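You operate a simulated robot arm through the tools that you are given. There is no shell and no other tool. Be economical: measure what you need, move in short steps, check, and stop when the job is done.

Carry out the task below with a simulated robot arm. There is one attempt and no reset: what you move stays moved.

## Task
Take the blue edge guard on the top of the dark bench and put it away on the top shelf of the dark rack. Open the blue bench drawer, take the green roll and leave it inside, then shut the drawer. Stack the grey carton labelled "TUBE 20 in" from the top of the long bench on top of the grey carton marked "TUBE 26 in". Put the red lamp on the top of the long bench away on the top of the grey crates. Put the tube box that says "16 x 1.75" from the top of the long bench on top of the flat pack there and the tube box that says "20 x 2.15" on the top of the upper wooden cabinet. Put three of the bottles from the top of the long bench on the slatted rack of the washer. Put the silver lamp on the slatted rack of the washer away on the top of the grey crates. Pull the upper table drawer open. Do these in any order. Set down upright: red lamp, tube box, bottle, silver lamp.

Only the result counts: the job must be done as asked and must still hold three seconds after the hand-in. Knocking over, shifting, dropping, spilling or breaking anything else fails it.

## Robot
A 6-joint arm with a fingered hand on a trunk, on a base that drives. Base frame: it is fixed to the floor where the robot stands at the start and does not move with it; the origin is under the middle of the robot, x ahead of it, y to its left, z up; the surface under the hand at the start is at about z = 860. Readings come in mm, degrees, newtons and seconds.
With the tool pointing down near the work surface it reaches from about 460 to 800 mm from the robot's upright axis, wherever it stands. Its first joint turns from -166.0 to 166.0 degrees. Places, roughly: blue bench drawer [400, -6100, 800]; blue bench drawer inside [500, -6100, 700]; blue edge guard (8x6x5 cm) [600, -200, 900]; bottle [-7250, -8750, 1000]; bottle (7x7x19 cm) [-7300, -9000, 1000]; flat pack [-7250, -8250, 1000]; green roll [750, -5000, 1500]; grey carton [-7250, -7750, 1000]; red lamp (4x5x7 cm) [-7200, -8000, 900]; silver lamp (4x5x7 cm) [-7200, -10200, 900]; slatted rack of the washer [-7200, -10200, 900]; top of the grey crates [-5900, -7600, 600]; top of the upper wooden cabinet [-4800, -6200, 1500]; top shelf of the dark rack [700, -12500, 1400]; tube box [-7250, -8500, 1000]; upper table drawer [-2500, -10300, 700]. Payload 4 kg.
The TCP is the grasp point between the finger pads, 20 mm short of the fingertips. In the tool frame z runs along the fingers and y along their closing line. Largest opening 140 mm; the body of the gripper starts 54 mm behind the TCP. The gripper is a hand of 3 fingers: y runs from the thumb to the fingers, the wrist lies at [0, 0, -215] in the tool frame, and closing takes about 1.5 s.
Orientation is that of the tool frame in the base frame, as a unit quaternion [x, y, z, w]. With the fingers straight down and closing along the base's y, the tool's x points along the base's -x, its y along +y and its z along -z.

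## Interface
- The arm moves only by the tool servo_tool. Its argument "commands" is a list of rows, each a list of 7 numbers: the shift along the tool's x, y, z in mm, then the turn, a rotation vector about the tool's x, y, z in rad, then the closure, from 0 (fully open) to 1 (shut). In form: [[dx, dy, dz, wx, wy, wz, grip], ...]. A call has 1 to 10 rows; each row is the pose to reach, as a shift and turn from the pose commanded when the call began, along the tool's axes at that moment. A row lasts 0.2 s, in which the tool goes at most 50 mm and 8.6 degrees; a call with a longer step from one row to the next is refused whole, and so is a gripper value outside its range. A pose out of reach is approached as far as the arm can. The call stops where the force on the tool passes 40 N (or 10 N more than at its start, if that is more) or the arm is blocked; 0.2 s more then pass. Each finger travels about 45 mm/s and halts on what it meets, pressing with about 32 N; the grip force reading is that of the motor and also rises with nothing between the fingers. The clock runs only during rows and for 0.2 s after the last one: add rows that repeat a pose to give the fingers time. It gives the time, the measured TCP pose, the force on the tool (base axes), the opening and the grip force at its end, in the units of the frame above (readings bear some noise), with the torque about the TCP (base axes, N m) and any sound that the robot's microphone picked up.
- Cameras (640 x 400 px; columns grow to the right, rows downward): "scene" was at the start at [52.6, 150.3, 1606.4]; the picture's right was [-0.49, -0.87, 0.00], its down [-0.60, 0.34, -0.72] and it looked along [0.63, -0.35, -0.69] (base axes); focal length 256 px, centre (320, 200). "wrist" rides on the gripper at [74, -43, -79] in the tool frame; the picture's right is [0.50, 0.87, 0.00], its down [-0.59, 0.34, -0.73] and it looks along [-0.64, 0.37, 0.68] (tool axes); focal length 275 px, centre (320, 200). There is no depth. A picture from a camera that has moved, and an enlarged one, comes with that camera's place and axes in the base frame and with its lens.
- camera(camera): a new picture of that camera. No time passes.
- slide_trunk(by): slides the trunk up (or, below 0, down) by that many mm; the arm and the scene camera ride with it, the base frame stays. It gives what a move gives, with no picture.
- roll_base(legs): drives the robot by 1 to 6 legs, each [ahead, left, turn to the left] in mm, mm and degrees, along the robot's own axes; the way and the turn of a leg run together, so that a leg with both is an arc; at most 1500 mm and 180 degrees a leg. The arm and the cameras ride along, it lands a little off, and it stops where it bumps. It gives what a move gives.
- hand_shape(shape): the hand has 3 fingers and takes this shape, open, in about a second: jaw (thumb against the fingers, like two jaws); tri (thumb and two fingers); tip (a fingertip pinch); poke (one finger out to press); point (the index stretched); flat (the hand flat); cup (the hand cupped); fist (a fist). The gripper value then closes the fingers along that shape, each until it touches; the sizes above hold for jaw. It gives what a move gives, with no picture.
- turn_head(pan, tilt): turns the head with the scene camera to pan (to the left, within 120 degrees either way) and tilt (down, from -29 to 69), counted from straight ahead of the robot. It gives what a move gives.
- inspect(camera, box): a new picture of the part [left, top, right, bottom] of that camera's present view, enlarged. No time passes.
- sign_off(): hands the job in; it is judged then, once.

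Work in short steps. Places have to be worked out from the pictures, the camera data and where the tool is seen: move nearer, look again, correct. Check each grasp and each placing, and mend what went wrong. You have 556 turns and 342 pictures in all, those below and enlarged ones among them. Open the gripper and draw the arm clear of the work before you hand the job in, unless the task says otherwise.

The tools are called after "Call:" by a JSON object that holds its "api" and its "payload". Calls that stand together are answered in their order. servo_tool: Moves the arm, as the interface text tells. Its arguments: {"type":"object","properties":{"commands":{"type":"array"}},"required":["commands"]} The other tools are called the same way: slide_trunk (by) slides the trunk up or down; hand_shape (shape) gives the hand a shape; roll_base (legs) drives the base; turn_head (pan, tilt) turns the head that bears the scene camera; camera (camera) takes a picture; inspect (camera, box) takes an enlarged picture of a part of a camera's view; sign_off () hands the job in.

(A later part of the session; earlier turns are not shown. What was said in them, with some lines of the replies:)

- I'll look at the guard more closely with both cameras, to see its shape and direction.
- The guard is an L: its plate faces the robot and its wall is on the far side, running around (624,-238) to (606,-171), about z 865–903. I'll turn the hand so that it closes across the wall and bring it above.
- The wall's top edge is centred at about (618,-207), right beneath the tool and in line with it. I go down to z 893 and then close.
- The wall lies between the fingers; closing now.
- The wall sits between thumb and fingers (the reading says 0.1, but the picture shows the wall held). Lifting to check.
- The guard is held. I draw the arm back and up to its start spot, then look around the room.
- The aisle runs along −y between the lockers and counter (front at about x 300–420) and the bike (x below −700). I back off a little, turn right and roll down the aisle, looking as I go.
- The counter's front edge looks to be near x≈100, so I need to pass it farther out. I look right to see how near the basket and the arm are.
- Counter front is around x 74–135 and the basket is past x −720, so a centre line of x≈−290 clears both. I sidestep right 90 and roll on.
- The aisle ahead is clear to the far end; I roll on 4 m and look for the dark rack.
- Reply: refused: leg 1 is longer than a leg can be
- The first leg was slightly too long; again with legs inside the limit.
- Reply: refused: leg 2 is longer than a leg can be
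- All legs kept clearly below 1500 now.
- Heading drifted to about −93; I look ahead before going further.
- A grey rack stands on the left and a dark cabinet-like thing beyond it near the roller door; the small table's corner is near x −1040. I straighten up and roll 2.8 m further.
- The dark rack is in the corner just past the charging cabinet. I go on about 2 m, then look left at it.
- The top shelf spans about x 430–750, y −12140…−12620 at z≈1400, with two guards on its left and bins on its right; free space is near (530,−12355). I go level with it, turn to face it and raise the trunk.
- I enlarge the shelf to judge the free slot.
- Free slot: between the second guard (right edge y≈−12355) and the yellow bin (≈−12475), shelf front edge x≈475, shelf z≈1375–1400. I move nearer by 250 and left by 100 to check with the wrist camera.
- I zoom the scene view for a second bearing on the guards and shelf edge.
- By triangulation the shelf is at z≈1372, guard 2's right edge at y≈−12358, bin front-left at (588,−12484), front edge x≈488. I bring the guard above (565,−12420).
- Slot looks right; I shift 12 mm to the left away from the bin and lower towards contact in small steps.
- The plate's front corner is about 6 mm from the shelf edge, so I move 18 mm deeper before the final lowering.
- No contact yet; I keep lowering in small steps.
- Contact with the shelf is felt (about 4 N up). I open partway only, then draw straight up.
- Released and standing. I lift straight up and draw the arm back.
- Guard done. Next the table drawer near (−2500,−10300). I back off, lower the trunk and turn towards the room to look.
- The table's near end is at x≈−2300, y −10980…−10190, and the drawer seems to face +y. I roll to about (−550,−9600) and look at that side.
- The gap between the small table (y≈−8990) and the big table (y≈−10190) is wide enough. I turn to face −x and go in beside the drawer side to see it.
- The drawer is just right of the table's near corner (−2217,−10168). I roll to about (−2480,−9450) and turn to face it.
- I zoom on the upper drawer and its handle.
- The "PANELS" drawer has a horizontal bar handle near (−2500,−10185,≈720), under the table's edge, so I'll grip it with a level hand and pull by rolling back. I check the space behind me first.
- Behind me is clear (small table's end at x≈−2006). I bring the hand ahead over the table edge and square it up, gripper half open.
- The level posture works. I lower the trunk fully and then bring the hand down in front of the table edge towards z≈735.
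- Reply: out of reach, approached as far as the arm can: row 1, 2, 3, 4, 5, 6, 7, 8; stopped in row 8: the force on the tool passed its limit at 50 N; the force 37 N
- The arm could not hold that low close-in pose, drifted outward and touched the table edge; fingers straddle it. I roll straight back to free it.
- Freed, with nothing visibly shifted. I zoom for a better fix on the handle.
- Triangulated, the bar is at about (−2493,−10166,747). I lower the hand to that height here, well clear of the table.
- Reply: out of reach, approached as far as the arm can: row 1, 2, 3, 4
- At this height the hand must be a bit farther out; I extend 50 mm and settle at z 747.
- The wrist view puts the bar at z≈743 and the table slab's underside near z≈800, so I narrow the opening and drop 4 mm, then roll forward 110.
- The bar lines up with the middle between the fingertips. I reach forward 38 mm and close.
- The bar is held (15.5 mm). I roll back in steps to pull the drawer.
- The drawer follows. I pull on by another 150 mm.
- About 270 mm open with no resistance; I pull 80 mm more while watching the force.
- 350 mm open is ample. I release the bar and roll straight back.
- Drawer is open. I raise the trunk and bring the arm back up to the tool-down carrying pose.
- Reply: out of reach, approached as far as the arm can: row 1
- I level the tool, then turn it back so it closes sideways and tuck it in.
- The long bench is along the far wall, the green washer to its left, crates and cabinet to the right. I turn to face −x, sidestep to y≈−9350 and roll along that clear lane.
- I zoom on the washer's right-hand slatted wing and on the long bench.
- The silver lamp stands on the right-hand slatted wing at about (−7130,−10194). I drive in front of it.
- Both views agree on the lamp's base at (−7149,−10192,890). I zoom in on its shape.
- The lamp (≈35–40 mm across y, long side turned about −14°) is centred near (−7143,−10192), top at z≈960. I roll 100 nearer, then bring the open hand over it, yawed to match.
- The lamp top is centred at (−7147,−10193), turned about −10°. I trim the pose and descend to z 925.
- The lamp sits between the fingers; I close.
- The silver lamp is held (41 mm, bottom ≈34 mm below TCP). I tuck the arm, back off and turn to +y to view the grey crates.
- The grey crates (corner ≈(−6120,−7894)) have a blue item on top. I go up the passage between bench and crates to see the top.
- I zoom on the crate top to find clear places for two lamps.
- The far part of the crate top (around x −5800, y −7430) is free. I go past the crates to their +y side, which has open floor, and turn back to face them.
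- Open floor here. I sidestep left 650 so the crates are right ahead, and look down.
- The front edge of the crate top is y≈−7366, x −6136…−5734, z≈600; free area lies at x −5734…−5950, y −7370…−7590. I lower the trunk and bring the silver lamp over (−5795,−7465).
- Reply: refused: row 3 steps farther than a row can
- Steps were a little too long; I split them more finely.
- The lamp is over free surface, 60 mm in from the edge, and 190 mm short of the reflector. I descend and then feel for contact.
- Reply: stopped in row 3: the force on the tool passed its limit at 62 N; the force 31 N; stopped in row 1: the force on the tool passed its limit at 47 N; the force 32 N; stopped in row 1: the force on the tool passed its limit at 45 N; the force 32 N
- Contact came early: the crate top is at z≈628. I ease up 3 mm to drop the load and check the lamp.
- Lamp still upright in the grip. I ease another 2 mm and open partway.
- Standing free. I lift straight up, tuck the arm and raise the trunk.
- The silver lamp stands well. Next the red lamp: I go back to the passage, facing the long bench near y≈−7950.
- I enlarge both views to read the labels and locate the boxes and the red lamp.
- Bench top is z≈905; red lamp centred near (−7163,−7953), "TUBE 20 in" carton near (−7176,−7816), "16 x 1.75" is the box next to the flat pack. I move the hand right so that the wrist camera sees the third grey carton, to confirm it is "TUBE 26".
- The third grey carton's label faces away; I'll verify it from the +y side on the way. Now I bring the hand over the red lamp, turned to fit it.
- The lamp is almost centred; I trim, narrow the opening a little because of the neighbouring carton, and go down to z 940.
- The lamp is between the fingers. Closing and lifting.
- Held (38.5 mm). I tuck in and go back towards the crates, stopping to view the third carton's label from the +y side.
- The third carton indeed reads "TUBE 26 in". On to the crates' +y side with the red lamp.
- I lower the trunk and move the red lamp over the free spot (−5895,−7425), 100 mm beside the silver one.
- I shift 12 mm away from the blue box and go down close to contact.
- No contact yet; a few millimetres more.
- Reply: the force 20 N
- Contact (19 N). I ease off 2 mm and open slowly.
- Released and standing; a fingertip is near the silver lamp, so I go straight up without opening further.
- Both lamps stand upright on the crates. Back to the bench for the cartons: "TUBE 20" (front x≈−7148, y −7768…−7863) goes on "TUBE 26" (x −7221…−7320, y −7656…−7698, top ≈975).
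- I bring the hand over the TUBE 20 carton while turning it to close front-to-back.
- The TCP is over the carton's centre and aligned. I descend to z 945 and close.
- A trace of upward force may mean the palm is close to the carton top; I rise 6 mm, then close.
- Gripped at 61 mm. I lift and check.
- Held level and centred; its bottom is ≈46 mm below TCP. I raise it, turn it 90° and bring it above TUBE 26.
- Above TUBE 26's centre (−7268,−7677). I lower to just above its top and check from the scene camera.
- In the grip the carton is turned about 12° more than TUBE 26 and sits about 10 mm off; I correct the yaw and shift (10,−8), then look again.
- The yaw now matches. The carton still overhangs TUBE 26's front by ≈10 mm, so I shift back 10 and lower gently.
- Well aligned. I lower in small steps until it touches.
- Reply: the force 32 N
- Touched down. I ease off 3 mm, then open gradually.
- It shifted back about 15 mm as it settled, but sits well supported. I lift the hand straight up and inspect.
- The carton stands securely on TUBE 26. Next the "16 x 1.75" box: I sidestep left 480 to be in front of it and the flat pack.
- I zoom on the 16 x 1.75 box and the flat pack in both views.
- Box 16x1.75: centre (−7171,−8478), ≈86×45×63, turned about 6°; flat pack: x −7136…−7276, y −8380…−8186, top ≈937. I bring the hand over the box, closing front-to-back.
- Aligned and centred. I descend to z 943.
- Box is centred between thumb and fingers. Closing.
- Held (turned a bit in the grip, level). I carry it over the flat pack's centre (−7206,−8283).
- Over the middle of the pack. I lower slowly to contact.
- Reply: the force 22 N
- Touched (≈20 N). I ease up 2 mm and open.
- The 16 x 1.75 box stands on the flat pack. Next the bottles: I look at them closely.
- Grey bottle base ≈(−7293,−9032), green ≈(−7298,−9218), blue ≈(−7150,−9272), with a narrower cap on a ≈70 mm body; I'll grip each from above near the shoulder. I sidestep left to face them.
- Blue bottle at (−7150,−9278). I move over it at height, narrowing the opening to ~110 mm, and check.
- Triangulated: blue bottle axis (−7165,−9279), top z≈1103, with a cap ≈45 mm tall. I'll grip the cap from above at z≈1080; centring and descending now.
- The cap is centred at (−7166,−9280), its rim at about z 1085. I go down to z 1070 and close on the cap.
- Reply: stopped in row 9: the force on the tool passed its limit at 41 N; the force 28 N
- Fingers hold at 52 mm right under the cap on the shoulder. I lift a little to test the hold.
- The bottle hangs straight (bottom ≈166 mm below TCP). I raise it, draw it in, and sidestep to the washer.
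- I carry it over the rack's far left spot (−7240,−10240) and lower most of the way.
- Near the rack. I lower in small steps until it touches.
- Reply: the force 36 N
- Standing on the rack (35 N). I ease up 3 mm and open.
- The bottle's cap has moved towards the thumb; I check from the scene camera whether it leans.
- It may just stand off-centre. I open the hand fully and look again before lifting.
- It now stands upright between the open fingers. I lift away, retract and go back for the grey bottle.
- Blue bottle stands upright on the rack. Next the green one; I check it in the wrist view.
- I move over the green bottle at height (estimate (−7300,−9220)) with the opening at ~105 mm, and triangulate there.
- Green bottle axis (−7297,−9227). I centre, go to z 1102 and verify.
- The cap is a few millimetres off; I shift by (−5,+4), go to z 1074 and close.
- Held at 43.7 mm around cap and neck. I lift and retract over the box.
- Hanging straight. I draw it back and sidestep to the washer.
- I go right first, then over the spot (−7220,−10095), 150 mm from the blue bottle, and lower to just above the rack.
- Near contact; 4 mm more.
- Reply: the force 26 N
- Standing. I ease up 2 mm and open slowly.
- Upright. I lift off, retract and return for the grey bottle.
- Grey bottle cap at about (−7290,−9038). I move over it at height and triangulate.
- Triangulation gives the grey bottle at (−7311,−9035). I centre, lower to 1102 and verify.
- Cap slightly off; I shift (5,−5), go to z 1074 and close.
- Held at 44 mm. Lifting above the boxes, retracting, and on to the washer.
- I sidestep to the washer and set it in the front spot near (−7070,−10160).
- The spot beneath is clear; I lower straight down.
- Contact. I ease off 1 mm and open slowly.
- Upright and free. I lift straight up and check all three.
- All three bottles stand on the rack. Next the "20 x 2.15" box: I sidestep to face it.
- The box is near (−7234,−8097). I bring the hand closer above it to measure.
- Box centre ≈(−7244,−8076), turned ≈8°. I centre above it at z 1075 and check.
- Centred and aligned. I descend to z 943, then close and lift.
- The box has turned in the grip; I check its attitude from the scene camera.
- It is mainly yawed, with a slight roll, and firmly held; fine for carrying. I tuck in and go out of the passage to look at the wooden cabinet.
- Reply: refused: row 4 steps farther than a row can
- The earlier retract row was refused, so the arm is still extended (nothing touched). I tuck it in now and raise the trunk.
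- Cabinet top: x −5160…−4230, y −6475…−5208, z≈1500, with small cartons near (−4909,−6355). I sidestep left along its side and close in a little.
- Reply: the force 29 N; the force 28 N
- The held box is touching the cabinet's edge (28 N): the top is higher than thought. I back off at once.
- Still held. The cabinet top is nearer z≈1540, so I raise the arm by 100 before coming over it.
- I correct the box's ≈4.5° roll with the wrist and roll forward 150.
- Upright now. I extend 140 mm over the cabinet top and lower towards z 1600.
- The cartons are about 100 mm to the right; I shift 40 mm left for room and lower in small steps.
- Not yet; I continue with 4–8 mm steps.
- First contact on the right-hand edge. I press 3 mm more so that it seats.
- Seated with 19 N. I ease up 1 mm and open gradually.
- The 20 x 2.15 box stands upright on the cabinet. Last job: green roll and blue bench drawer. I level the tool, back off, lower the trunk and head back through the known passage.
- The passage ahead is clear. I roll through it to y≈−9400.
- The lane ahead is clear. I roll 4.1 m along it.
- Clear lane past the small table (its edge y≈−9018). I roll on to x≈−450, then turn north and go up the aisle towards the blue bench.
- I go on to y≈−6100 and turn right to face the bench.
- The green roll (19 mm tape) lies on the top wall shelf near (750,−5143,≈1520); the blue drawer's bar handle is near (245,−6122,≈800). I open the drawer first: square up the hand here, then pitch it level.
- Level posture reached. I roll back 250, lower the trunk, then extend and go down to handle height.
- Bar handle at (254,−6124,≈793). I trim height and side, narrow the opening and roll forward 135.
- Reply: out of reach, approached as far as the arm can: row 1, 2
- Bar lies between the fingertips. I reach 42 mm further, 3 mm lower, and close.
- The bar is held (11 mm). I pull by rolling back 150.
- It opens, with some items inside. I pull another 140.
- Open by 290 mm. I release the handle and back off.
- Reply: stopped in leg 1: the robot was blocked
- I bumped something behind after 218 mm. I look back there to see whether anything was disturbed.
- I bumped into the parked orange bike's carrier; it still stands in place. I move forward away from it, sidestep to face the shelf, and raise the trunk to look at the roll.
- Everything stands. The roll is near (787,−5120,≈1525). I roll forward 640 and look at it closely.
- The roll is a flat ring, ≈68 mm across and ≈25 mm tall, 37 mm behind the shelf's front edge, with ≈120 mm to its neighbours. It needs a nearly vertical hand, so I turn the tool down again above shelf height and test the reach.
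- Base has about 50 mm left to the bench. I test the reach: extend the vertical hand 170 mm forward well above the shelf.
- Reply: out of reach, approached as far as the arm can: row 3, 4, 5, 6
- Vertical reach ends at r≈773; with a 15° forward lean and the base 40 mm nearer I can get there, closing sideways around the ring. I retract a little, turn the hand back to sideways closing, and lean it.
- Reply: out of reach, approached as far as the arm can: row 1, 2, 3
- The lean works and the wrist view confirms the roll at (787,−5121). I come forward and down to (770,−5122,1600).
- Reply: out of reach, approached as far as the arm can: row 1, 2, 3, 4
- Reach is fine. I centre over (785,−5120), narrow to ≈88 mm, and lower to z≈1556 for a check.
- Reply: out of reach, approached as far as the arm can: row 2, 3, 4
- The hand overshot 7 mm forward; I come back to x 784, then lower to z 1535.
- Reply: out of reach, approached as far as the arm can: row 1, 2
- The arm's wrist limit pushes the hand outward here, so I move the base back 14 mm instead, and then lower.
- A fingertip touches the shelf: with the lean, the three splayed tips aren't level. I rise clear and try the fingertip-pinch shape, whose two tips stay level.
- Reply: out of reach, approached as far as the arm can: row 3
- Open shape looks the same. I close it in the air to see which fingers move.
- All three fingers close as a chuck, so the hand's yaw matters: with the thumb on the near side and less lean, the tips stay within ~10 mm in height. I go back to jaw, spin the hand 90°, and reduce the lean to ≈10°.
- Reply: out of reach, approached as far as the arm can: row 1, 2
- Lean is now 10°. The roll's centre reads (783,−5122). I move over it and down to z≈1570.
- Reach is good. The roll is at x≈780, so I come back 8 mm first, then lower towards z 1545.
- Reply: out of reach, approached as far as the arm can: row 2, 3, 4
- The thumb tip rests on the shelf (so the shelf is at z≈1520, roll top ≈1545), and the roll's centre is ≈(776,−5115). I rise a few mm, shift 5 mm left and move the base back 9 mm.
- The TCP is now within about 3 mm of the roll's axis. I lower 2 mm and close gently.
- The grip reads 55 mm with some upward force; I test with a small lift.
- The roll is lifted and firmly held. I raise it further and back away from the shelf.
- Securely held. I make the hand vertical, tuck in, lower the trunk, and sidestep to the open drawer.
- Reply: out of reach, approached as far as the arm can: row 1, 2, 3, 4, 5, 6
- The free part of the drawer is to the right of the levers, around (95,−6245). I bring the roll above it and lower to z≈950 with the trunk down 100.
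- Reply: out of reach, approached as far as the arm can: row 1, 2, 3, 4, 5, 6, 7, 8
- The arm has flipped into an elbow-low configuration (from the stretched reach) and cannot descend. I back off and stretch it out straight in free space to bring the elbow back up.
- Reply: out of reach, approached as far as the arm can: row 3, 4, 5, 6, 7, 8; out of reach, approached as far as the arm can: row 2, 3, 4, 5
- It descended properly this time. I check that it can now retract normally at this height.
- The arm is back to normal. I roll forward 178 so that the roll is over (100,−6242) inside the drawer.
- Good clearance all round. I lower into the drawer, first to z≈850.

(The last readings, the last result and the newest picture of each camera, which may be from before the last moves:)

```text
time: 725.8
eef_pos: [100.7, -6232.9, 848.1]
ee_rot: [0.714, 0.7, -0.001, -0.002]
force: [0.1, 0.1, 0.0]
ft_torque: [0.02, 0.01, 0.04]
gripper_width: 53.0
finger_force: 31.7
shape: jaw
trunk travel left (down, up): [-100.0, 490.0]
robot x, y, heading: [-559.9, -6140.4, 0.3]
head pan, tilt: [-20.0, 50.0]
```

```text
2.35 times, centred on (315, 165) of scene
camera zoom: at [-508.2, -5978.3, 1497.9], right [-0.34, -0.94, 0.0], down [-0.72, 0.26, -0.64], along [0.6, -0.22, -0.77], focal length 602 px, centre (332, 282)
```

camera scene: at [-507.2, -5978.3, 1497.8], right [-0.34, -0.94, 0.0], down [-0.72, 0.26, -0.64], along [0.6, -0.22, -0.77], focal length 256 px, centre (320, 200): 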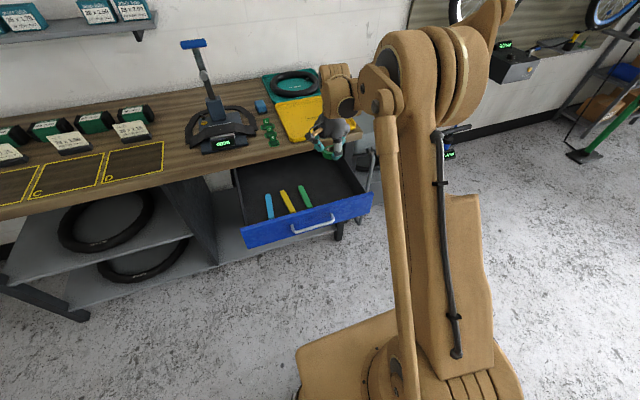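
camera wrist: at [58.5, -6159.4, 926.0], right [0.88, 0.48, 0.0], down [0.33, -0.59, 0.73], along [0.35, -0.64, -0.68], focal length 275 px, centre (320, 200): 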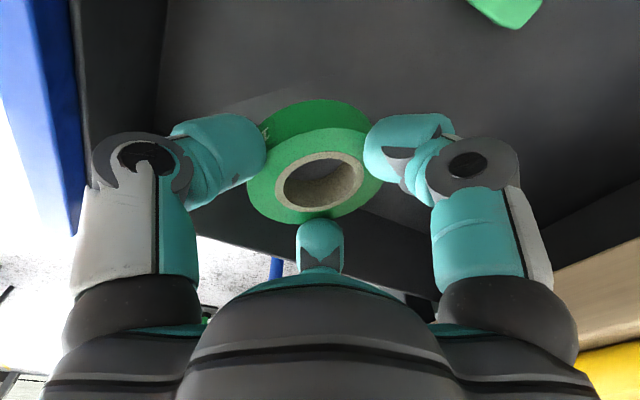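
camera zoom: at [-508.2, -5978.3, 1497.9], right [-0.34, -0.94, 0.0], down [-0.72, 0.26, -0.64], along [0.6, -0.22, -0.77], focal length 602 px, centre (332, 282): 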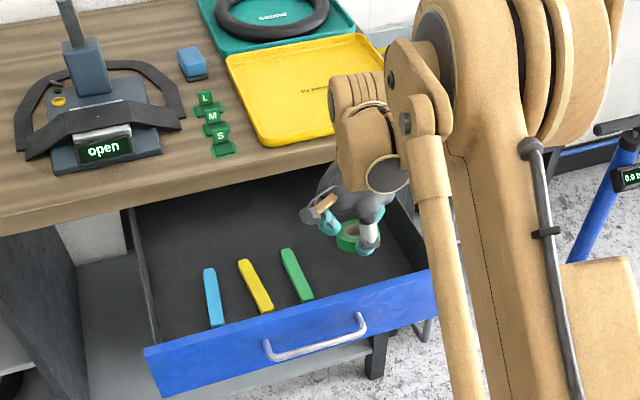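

Inside the drawer space. I lower further in steps, feeling for the floor.

Call:
{"api": "servo_tool", "payload": {"commands": [[0, 0, 12, 0, 0, 0, 1], [0, 0, 25, 0, 0, 0, 1], [0, 0, 32, 0, 0, 0, 1], [0, 0, 32, 0, 0, 0, 1]]}}

Call:
{"api": "camera", "payload": {"camera": "wrist"}}

```text
time: 726.8
eef_pos: [100.0, -6233.9, 815.3]
ee_rot: [0.714, 0.7, -0.002, -0.002]
force: [0.4, -1.3, -0.6]
ft_torque: [0.03, 0.0, 0.0]
gripper_width: 52.8
finger_force: 31.9
shape: jaw
trunk travel left (down, up): [-100.0, 490.0]
robot x, y, heading: [-562.7, -6141.9, 0.2]
head pan, tilt: [-20.0, 50.0]
```

```text
95 pictures are left
camera wrist: at [59.3, -6159.8, 893.7], right [0.88, 0.48, 0.0], down [0.33, -0.59, 0.73], along [0.35, -0.64, -0.68], focal length 275 px, centre (320, 200)
```

wrist: 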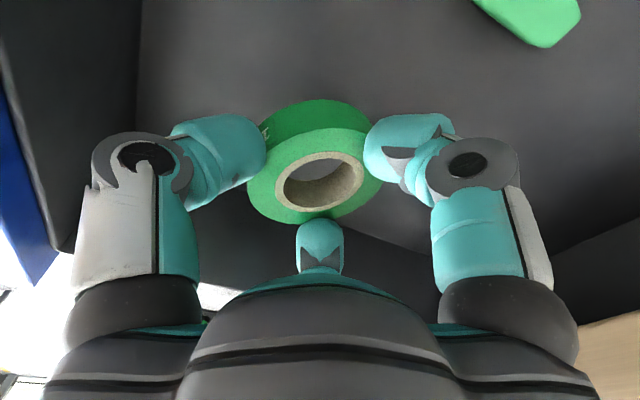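

Call:
{"api": "servo_tool", "payload": {"commands": [[0, 0, 8, 0, 0, 0, 1], [0, 0, 15, 0, 0, 0, 1], [0, 0, 15, 0, 0, 0, 1]]}}

```text
time: 727.6
eef_pos: [100.2, -6235.2, 799.0]
ee_rot: [0.714, 0.701, -0.002, -0.002]
force: [0.0, 0.6, -0.6]
ft_torque: [-0.02, 0.01, 0.03]
gripper_width: 52.9
finger_force: 32.3
shape: jaw
trunk travel left (down, up): [-100.0, 490.0]
robot x, y, heading: [-563.3, -6146.7, 0.6]
head pan, tilt: [-20.0, 50.0]
```

No contact yet; continuing.

Call:
{"api": "servo_tool", "payload": {"commands": [[0, 0, 5, 0, 0, 0, 1], [0, 0, 10, 0, 0, 0, 1], [0, 0, 10, 0, 0, 0, 1]]}}

Call:
{"api": "camera", "payload": {"camera": "wrist"}}

```text
time: 728.4
eef_pos: [99.9, -6236.4, 789.9]
ee_rot: [0.714, 0.7, -0.001, -0.003]
force: [-0.7, -0.4, -0.8]
ft_torque: [0.01, 0.0, -0.01]
gripper_width: 52.9
finger_force: 31.8
shape: jaw
trunk travel left (down, up): [-100.0, 490.0]
robot x, y, heading: [-561.2, -6140.3, 0.2]
head pan, tilt: [-20.0, 50.0]
```

```text
94 pictures are left
camera wrist: at [59.2, -6160.8, 868.4], right [0.88, 0.48, 0.0], down [0.33, -0.59, 0.73], along [0.35, -0.64, -0.68], focal length 275 px, centre (320, 200)
```

wrist: 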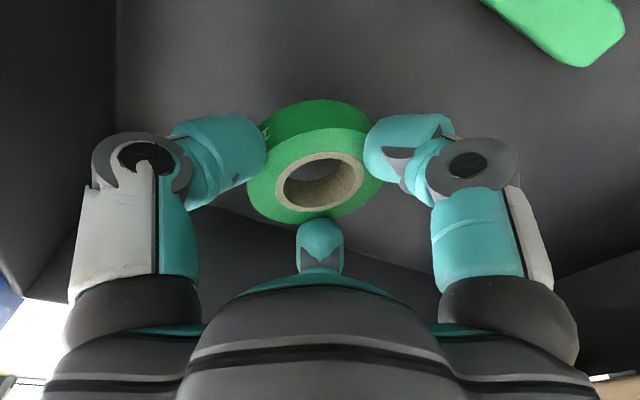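

Call:
{"api": "servo_tool", "payload": {"commands": [[0, 0, 5, 0, 0, 0, 1], [0, 0, 9, 0, 0, 0, 1], [0, 0, 9, 0, 0, 0, 1]]}}

```text
time: 729.2
eef_pos: [100.7, -6234.6, 781.5]
ee_rot: [0.714, 0.7, -0.002, -0.002]
force: [0.0, 0.0, -0.2]
ft_torque: [0.03, -0.01, 0.0]
gripper_width: 53.2
finger_force: 31.9
shape: jaw
trunk travel left (down, up): [-100.0, 490.0]
robot x, y, heading: [-560.4, -6142.2, 0.3]
head pan, tilt: [-20.0, 50.0]
```

Call:
{"api": "servo_tool", "payload": {"commands": [[0, 0, 5, 0, 0, 0, 1], [0, 0, 8, 0, 0, 0, 1], [0, 0, 8, 0, 0, 0, 1]]}}

```text
time: 730.0
eef_pos: [99.8, -6235.9, 773.7]
ee_rot: [0.713, 0.701, -0.002, 0.001]
force: [1.5, -0.3, 18.4]
ft_torque: [-0.14, -0.69, -0.01]
gripper_width: 53.3
finger_force: 31.7
shape: jaw
trunk travel left (down, up): [-100.0, 490.0]
robot x, y, heading: [-561.7, -6140.4, 0.5]
head pan, tilt: [-20.0, 50.0]
```

Touched the drawer floor. I ease up 2 mm and open to release the roll.

Call:
{"api": "servo_tool", "payload": {"commands": [[0, 0, -2, 0, 0, 0, 1], [0, 0, -2, 0, 0, 0, 0.55], [0, 0, -2, 0, 0, 0, 0.45], [0, 0, -2, 0, 0, 0, 0.4], [0, 0, -2, 0, 0, 0, 0.35], [0, 0, -2, 0, 0, 0, 0.35]]}}

Call:
{"api": "servo_tool", "payload": {"commands": [[0, 0, -30, 0, 0, 0, 0.35], [0, 0, -70, 0, 0, 0, 0.35], [0, 0, -115, 0, 0, 0, 0.3], [0, 0, -160, 0, 0, 0, 0.3], [0, 0, -205, 0, 0, 0, 0.3], [0, 0, -250, 0, 0, 0, 0.3]]}}

Call:
{"api": "camera", "payload": {"camera": "wrist"}}

Call:
{"api": "inspect", "payload": {"camera": "scene", "box": [230, 80, 400, 250]}}

```text
time: 731.4
eef_pos: [99.7, -6235.3, 774.1]
ee_rot: [0.714, 0.701, -0.002, -0.001]
force: [-0.4, -0.2, 0.0]
ft_torque: [-0.02, 0.02, -0.03]
gripper_width: 90.5
finger_force: 0.1
shape: jaw
trunk travel left (down, up): [-100.0, 490.0]
robot x, y, heading: [-565.1, -6145.4, 0.4]
head pan, tilt: [-20.0, 50.0]
```

```text
time: 732.8
eef_pos: [100.0, -6236.7, 1025.0]
ee_rot: [0.714, 0.7, -0.002, -0.002]
force: [0.3, 0.6, 0.1]
ft_torque: [0.0, 0.06, 0.01]
gripper_width: 97.4
finger_force: 0.0
shape: jaw
trunk travel left (down, up): [-100.0, 490.0]
robot x, y, heading: [-561.2, -6143.2, 0.1]
head pan, tilt: [-20.0, 50.0]
```

```text
93 pictures are left
camera wrist: at [59.4, -6161.6, 1103.4], right [0.88, 0.48, 0.0], down [0.33, -0.59, 0.73], along [0.35, -0.64, -0.68], focal length 275 px, centre (320, 200)
```

wrist: 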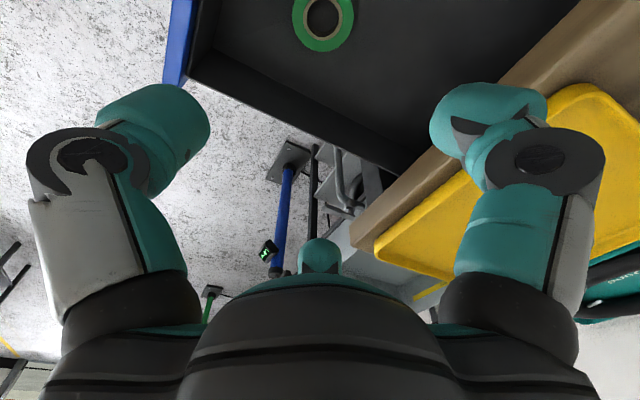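

```text
2.35 times, centred on (315, 165) of scene
camera zoom: at [-508.7, -5978.3, 1497.9], right [-0.34, -0.94, 0.0], down [-0.72, 0.26, -0.64], along [0.61, -0.22, -0.77], focal length 602 px, centre (332, 282)
```

zoom: 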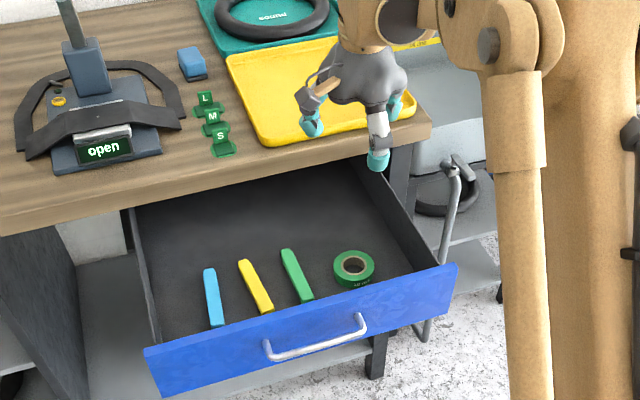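

The green roll lies flat in the drawer. To shut it I'll use the level grip on the handle again: I rise, back off, and pitch the hand level.

Call:
{"api": "servo_tool", "payload": {"commands": [[30, 0, -25, 0, 0, 0, 0.6], [60, 0, -50, 0, 0, 0, 0.6], [90, 0, -75, 0, 0, 0, 0.6], [110, -10, -85, 0, 0, 0, 0.6], [110, -20, -85, 0, 0, 0, 0.6]]}}

Call:
{"api": "roll_base", "payload": {"legs": [[-430, 0, 0]]}}

Call:
{"api": "slide_trunk", "payload": {"by": 100}}

Call:
{"api": "servo_tool", "payload": {"commands": [[0, 0, 0, -0.148, 0, 0, 0.6], [0, 0, 0, -0.296, 0, 0, 0.6], [0, 0, 0, -0.444, 0, 0, 0.6], [0, 0, 0, -0.592, 0, 0, 0.6], [0, 0, 0, -0.74, 0, 0, 0.6], [0, 0, 0, -0.888, 0, 0, 0.6], [0, 0, 0, -1.036, 0, 0, 0.6], [0, 0, 0, -1.184, 0, 0, 0.6], [0, 0, 0, -1.332, 0, 0, 0.6], [0, 0, 0, -1.48, 0, 0, 0.6]]}}

Call:
{"api": "turn_head", "payload": {"pan": 0, "tilt": 45}}

Call:
{"api": "camera", "payload": {"camera": "scene"}}

```text
time: 734.0
eef_pos: [83.2, -6125.0, 1111.0]
ee_rot: [0.714, 0.701, -0.002, -0.002]
force: [-0.7, 0.1, -0.3]
ft_torque: [0.06, -0.03, 0.0]
gripper_width: 56.6
finger_force: 0.2
shape: jaw
trunk travel left (down, up): [-100.0, 490.0]
robot x, y, heading: [-560.4, -6140.3, 0.3]
head pan, tilt: [-20.0, 50.0]
```

```text
time: 736.6
eef_pos: [-343.6, -6126.1, 1110.2]
ee_rot: [0.712, 0.702, -0.002, -0.002]
force: [0.3, -0.5, -1.0]
ft_torque: [0.03, -0.01, 0.02]
gripper_width: 56.5
finger_force: 0.0
shape: jaw
trunk travel left (down, up): [-100.0, 490.0]
robot x, y, heading: [-988.6, -6149.7, 0.5]
head pan, tilt: [-20.0, 50.0]
```

```text
time: 737.9
eef_pos: [-343.2, -6125.9, 1210.2]
ee_rot: [0.713, 0.702, -0.002, -0.002]
force: [0.7, -0.2, -0.4]
ft_torque: [0.01, 0.03, 0.02]
gripper_width: 56.3
finger_force: 0.2
shape: jaw
trunk travel left (down, up): [-200.0, 390.0]
robot x, y, heading: [-990.6, -6144.4, 0.5]
head pan, tilt: [-20.0, 50.0]
```

```text
time: 740.1
eef_pos: [-342.7, -6125.2, 1209.4]
ee_rot: [0.526, 0.519, 0.473, 0.48]
force: [0.8, 0.4, 0.2]
ft_torque: [0.01, -0.02, 0.02]
gripper_width: 56.2
finger_force: 0.1
shape: jaw
trunk travel left (down, up): [-200.0, 390.0]
robot x, y, heading: [-988.8, -6144.6, 0.6]
head pan, tilt: [-20.0, 50.0]
```

```text
time: 741.0
eef_pos: [-342.2, -6126.9, 1210.4]
ee_rot: [0.526, 0.52, 0.472, 0.479]
force: [-0.3, 0.7, -0.9]
ft_torque: [0.01, 0.02, 0.0]
gripper_width: 56.3
finger_force: 0.1
shape: jaw
trunk travel left (down, up): [-200.0, 390.0]
robot x, y, heading: [-985.4, -6140.8, 0.4]
head pan, tilt: [0.0, 45.0]
```

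```text
91 pictures are left
camera scene: at [-927.6, -5955.0, 1604.8], right [0.01, -1.0, 0.0], down [-0.71, -0.01, -0.71], along [0.71, 0.01, -0.71], focal length 256 px, centre (320, 200)
```

scene: 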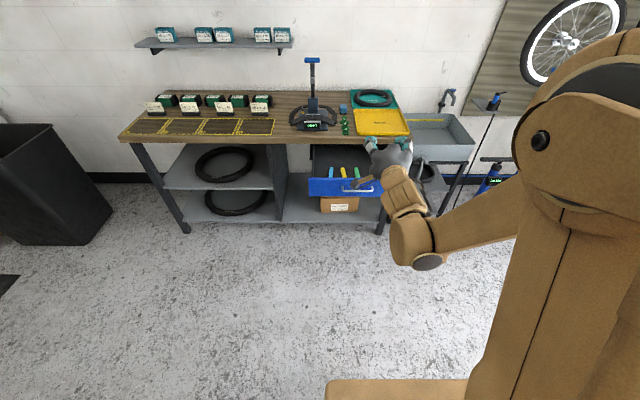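

I lower the trunk and bring the level hand out and down to handle height (z≈794), still short of the drawer.

Call:
{"api": "slide_trunk", "payload": {"by": -200}}

Call:
{"api": "servo_tool", "payload": {"commands": [[0, 0, 40, -0.045, 0, 0, 0.6], [0, 0, 80, -0.09, 0, 0, 0.6], [0, 0, 120, -0.09, 0, 0, 0.6], [0, 0, 160, -0.09, 0, 0, 0.72], [0, -30, 185, -0.09, 0, 0, 0.72], [0, -75, 187, -0.09, 0, 0, 0.72], [0, -120, 190, -0.09, 0, 0, 0.72], [0, -165, 192, -0.09, 0, 0, 0.72], [0, -200, 195, -0.09, 0, 0, 0.72], [0, -200, 195, -0.09, 0, 0, 0.72]]}}

Call:
{"api": "camera", "payload": {"camera": "wrist"}}

Call:
{"api": "camera", "payload": {"camera": "scene"}}

```text
time: 743.1
eef_pos: [-343.6, -6126.6, 1010.7]
ee_rot: [0.526, 0.52, 0.472, 0.479]
force: [-0.6, -0.6, -0.6]
ft_torque: [0.0, -0.02, -0.01]
gripper_width: 56.3
finger_force: 0.0
shape: jaw
trunk travel left (down, up): [0.0, 590.0]
robot x, y, heading: [-991.3, -6146.4, 0.6]
head pan, tilt: [0.0, 45.0]
```

```text
time: 745.3
eef_pos: [-169.5, -6129.5, 789.9]
ee_rot: [0.505, 0.497, 0.495, 0.502]
force: [-0.1, 0.4, -0.2]
ft_torque: [-0.02, 0.04, -0.01]
gripper_width: 39.7
finger_force: 0.1
shape: jaw
trunk travel left (down, up): [0.0, 590.0]
robot x, y, heading: [-989.0, -6149.5, 0.6]
head pan, tilt: [0.0, 45.0]
```

```text
90 pictures are left
camera wrist: at [-248.1, -6054.4, 747.4], right [0.01, 0.5, 0.87], down [-0.74, -0.58, 0.34], along [0.67, -0.65, 0.36], focal length 275 px, centre (320, 200)
```

wrist: 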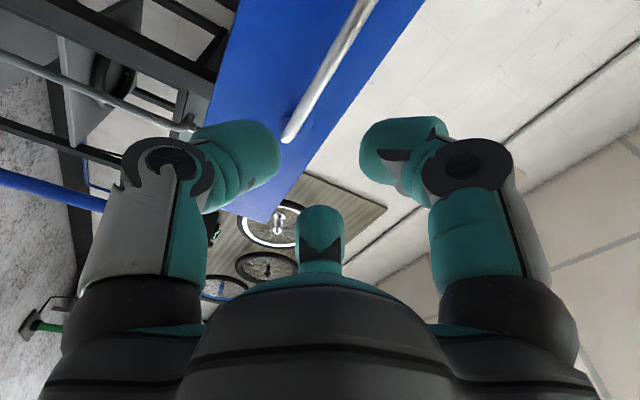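

```text
89 pictures are left
camera scene: at [-927.3, -5954.9, 1404.8], right [0.01, -1.0, 0.0], down [-0.71, -0.01, -0.71], along [0.71, 0.01, -0.71], focal length 256 px, centre (320, 200)
```

scene: 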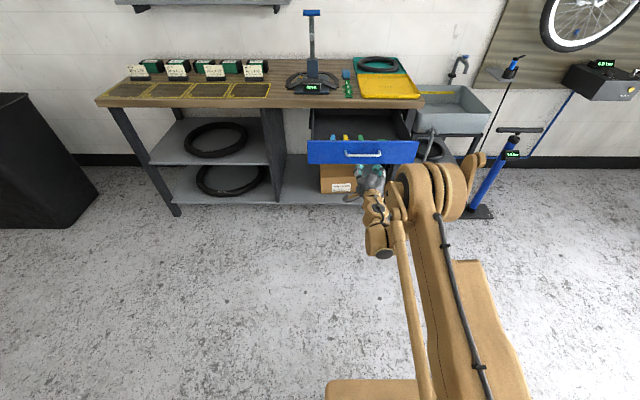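

Bar at z≈793. I raise 3 mm and roll forward 85, then reach and close on the bar.

Call:
{"api": "servo_tool", "payload": {"commands": [[0, 3, 0, 0, 0, 0, 0.72], [0, 3, 0, 0, 0, 0, 0.72]]}}

Call:
{"api": "roll_base", "payload": {"legs": [[85, 0, -0.4]]}}

Call:
{"api": "camera", "payload": {"camera": "wrist"}}

```text
time: 745.9
eef_pos: [-169.8, -6129.7, 794.2]
ee_rot: [0.505, 0.498, 0.495, 0.503]
force: [1.5, 0.4, -0.3]
ft_torque: [-0.02, -0.01, 0.0]
gripper_width: 39.4
finger_force: 0.1
shape: jaw
trunk travel left (down, up): [0.0, 590.0]
robot x, y, heading: [-987.8, -6145.8, 0.6]
head pan, tilt: [0.0, 45.0]
```

```text
time: 747.0
eef_pos: [-82.3, -6135.7, 794.4]
ee_rot: [0.507, 0.495, 0.493, 0.504]
force: [0.5, -0.5, 0.4]
ft_torque: [0.01, -0.01, 0.0]
gripper_width: 39.4
finger_force: 0.0
shape: jaw
trunk travel left (down, up): [0.0, 590.0]
robot x, y, heading: [-900.8, -6145.5, -0.1]
head pan, tilt: [0.0, 45.0]
```

```text
88 pictures are left
camera wrist: at [-159.5, -6059.9, 750.7], right [0.02, 0.5, 0.87], down [-0.75, -0.57, 0.34], along [0.67, -0.65, 0.36], focal length 275 px, centre (320, 200)
```

wrist: 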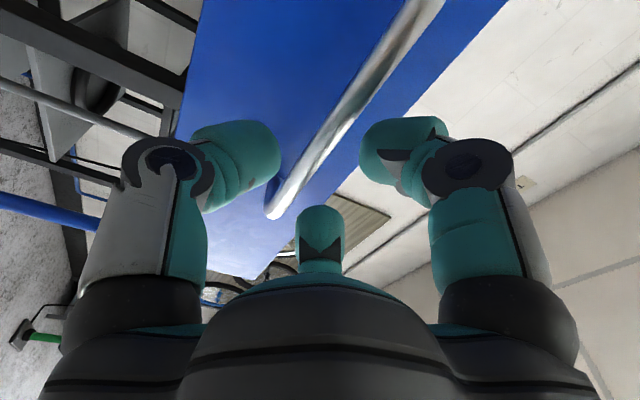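

Call:
{"api": "servo_tool", "payload": {"commands": [[0, 0, 14, 0, 0, 0, 0.72], [0, 0, 28, 0, 0, 0, 0.72], [0, 0, 38, 0, 0, 0, 0.72], [0, 0, 38, 0, 0, 0, 1], [0, 0, 38, 0, 0, 0, 1], [0, 0, 38, 0, 0, 0, 1], [0, 0, 38, 0, 0, 0, 1]]}}

Call:
{"api": "camera", "payload": {"camera": "wrist"}}

```text
time: 748.6
eef_pos: [-43.7, -6137.2, 793.1]
ee_rot: [0.507, 0.496, 0.493, 0.504]
force: [1.2, -2.1, -3.6]
ft_torque: [-0.11, 0.0, -0.04]
gripper_width: 11.1
finger_force: 32.1
shape: jaw
trunk travel left (down, up): [0.0, 590.0]
robot x, y, heading: [-903.2, -6144.7, 0.1]
head pan, tilt: [0.0, 45.0]
```

```text
87 pictures are left
camera wrist: at [-121.6, -6061.0, 750.1], right [0.02, 0.5, 0.87], down [-0.75, -0.57, 0.34], along [0.67, -0.65, 0.36], focal length 275 px, centre (320, 200)
```

wrist: 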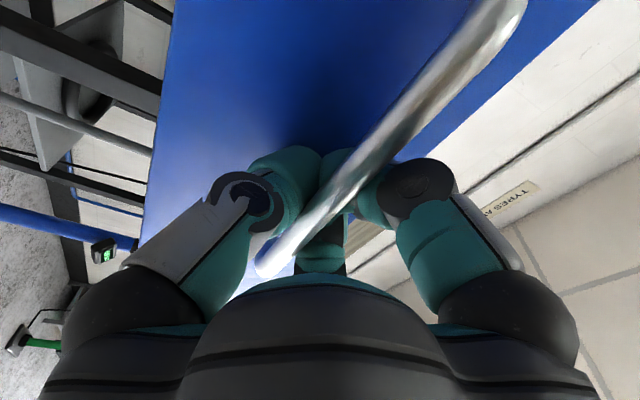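

The bar is held. I push the drawer in by rolling forward in two steps, the last one short of full closure.

Call:
{"api": "roll_base", "payload": {"legs": [[150, 0, 0]]}}

Call:
{"api": "roll_base", "payload": {"legs": [[110, 0, 0]]}}

Call:
{"api": "camera", "payload": {"camera": "scene"}}

```text
time: 750.0
eef_pos: [102.1, -6134.7, 793.9]
ee_rot: [0.507, 0.496, 0.493, 0.503]
force: [0.5, -8.0, -2.0]
ft_torque: [-0.07, -0.01, 0.06]
gripper_width: 10.8
finger_force: 32.5
shape: jaw
trunk travel left (down, up): [0.0, 590.0]
robot x, y, heading: [-756.0, -6142.4, 0.3]
head pan, tilt: [0.0, 45.0]
```

```text
time: 751.2
eef_pos: [213.8, -6134.6, 793.1]
ee_rot: [0.506, 0.497, 0.494, 0.503]
force: [0.2, -0.7, -0.7]
ft_torque: [-0.03, 0.02, 0.06]
gripper_width: 11.2
finger_force: 32.3
shape: jaw
trunk travel left (down, up): [0.0, 590.0]
robot x, y, heading: [-642.0, -6143.5, 0.3]
head pan, tilt: [0.0, 45.0]
```

```text
86 pictures are left
camera scene: at [-580.9, -5954.1, 1404.8], right [0.0, -1.0, 0.0], down [-0.71, 0.0, -0.71], along [0.71, 0.0, -0.71], focal length 256 px, centre (320, 200)
```

scene: 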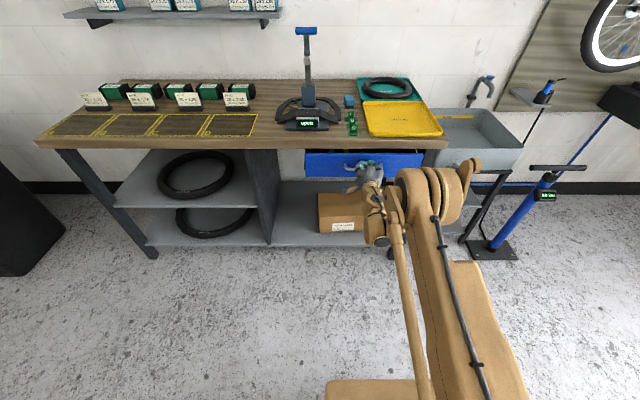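

About 34 mm remain. I push with the arm in small steps and watch the force.

Call:
{"api": "servo_tool", "payload": {"commands": [[0, 0, 10, 0, 0, 0, 1], [0, 0, 20, 0, 0, 0, 1], [0, 0, 28, 0, 0, 0, 1], [0, 0, 28, 0, 0, 0, 1]]}}

Call:
{"api": "servo_tool", "payload": {"commands": [[0, 0, 4, 0, 0, 0, 1], [0, 0, 8, 0, 0, 0, 1], [0, 0, 8, 0, 0, 0, 1]]}}

```text
time: 752.2
eef_pos: [242.4, -6134.4, 793.5]
ee_rot: [0.506, 0.497, 0.493, 0.504]
force: [-0.4, 2.1, -1.7]
ft_torque: [-0.06, 0.0, 0.07]
gripper_width: 11.0
finger_force: 31.6
shape: jaw
trunk travel left (down, up): [0.0, 590.0]
robot x, y, heading: [-640.0, -6147.2, 0.1]
head pan, tilt: [0.0, 45.0]
```

```text
time: 753.0
eef_pos: [249.0, -6134.4, 793.9]
ee_rot: [0.506, 0.496, 0.493, 0.504]
force: [1.8, 1.5, 2.6]
ft_torque: [-0.1, 0.04, 0.04]
gripper_width: 11.1
finger_force: 31.7
shape: jaw
trunk travel left (down, up): [0.0, 590.0]
robot x, y, heading: [-641.8, -6149.5, 0.0]
head pan, tilt: [0.0, 45.0]
```

Call:
{"api": "servo_tool", "payload": {"commands": [[0, 0, 3, 0, 0, 0, 1], [0, 0, 6, 0, 0, 0, 1], [0, 0, 6, 0, 0, 0, 1]]}}

Call:
{"api": "inspect", "payload": {"camera": "scene", "box": [280, 90, 460, 220]}}

```text
time: 753.5
eef_pos: [251.1, -6135.1, 792.2]
ee_rot: [0.506, 0.497, 0.493, 0.504]
force: [-12.9, 0.2, 2.7]
ft_torque: [-0.08, 0.14, 0.07]
gripper_width: 11.2
finger_force: 32.1
shape: jaw
trunk travel left (down, up): [0.0, 590.0]
robot x, y, heading: [-641.1, -6147.6, 0.1]
head pan, tilt: [0.0, 45.0]
stopped in row 2: the force on the tool passed its limit at 50 N (the readings are from after the stop); the commanded pose is now the measured one
```

```text
3.08 times, centred on (370, 155) of scene
camera zoom: at [-583.8, -5954.0, 1405.0], right [0.0, -1.0, 0.0], down [-0.71, 0.0, -0.71], along [0.71, 0.0, -0.71], focal length 788 px, centre (166, 338)
```

zoom: 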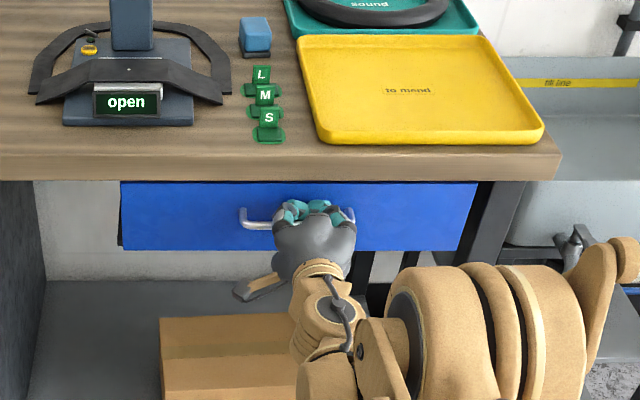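

The drawer is fully in (hard stop). I release and roll straight back, then check.

Call:
{"api": "servo_tool", "payload": {"commands": [[0, 0, 0, 0, 0, 0, 0.75], [0, 0, 0, 0, 0, 0, 0.65], [0, 0, 0, 0, 0, 0, 0.65], [0, 0, 0, 0, 0, 0, 0.65]]}}

Call:
{"api": "roll_base", "payload": {"legs": [[-200, 0, 0]]}}

Call:
{"api": "inspect", "payload": {"camera": "scene", "box": [280, 70, 460, 200]}}

```text
time: 754.5
eef_pos: [251.9, -6135.9, 792.9]
ee_rot: [0.506, 0.497, 0.493, 0.504]
force: [-16.4, -1.1, 0.9]
ft_torque: [-0.01, 0.16, 0.06]
gripper_width: 47.8
finger_force: 0.0
shape: jaw
trunk travel left (down, up): [0.0, 590.0]
robot x, y, heading: [-643.0, -6141.6, 0.0]
head pan, tilt: [0.0, 45.0]
```

```text
time: 756.1
eef_pos: [50.7, -6137.6, 790.9]
ee_rot: [0.508, 0.496, 0.492, 0.504]
force: [-0.1, -0.4, -0.7]
ft_torque: [-0.03, -0.01, -0.03]
gripper_width: 48.6
finger_force: 0.1
shape: jaw
trunk travel left (down, up): [0.0, 590.0]
robot x, y, heading: [-844.6, -6145.9, -0.0]
head pan, tilt: [0.0, 45.0]
```

```text
3.08 times, centred on (370, 135) of scene
camera zoom: at [-783.4, -5954.5, 1404.8], right [0.0, -1.0, 0.0], down [-0.71, 0.0, -0.71], along [0.71, 0.0, -0.71], focal length 788 px, centre (166, 400)
```

zoom: 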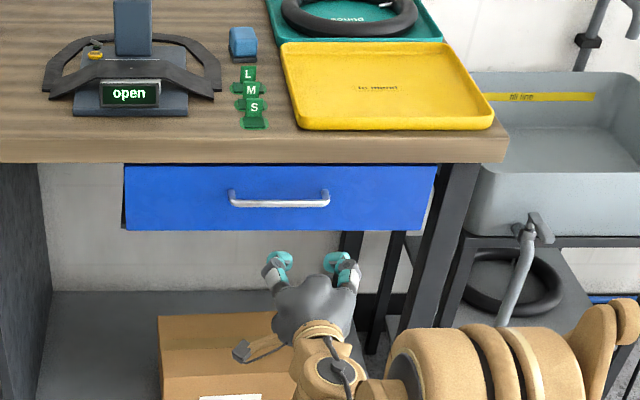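

The drawer is shut and everything is placed. I open the hand, draw the arm up clear and take a last look before handing in.

Call:
{"api": "servo_tool", "payload": {"commands": [[0, 20, -15, 0, 0, 0, 0.3], [0, 50, -30, 0, 0, 0, 0], [0, 90, -50, 0, 0, 0, 0], [0, 130, -70, 0, 0, 0, 0], [0, 160, -90, 0, 0, 0, 0], [0, 160, -90, 0, 0, 0, 0]]}}

Call:
{"api": "slide_trunk", "payload": {"by": 150}}

Call:
{"api": "camera", "payload": {"camera": "scene"}}

```text
time: 757.5
eef_pos: [-37.9, -6134.4, 952.1]
ee_rot: [0.507, 0.495, 0.493, 0.505]
force: [-0.6, -0.2, -0.4]
ft_torque: [0.0, -0.02, -0.02]
gripper_width: 140.1
finger_force: 0.1
shape: jaw
trunk travel left (down, up): [0.0, 590.0]
robot x, y, heading: [-845.0, -6143.0, -0.0]
head pan, tilt: [0.0, 45.0]
```

```text
time: 759.3
eef_pos: [-36.3, -6134.4, 1100.8]
ee_rot: [0.508, 0.496, 0.491, 0.504]
force: [-0.7, -0.4, 0.0]
ft_torque: [0.0, 0.01, 0.03]
gripper_width: 140.0
finger_force: 0.1
shape: jaw
trunk travel left (down, up): [-150.0, 440.0]
robot x, y, heading: [-845.6, -6144.9, -0.4]
head pan, tilt: [0.0, 45.0]
```

```text
83 pictures are left
camera scene: at [-783.2, -5954.5, 1554.7], right [0.0, -1.0, 0.0], down [-0.71, 0.0, -0.71], along [0.71, 0.0, -0.71], focal length 256 px, centre (320, 200)
```

scene: 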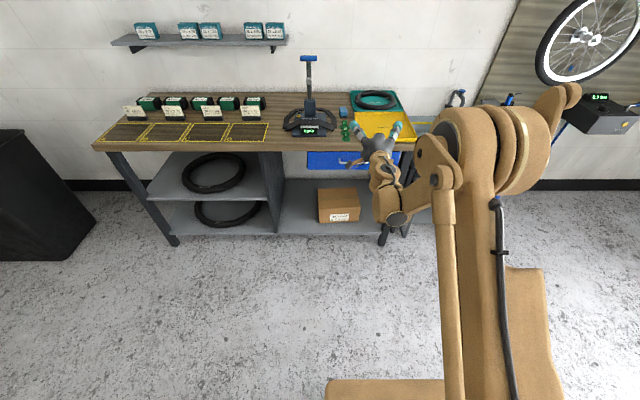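

The arm is clear, the gripper is open, and every part of the job is done; I hand it in.

Call:
{"api": "sign_off", "payload": {}}

```text
The job is handed in.
```

I did every item on the list and handed the job in; I last saw each one where it was asked for, but I did not go back to re-check the earlier ones before handing in.

Two things may count against it:
- **Orange bike:** I backed into it near the blue bench. The robot stopped on contact and the bike looked upright and in place afterwards, but I couldn't measure whether it shifted.
- **Stacked carton:** "TUBE 20 in" sits about 15 mm further back than centred on "TUBE 26 in". It looked steady.
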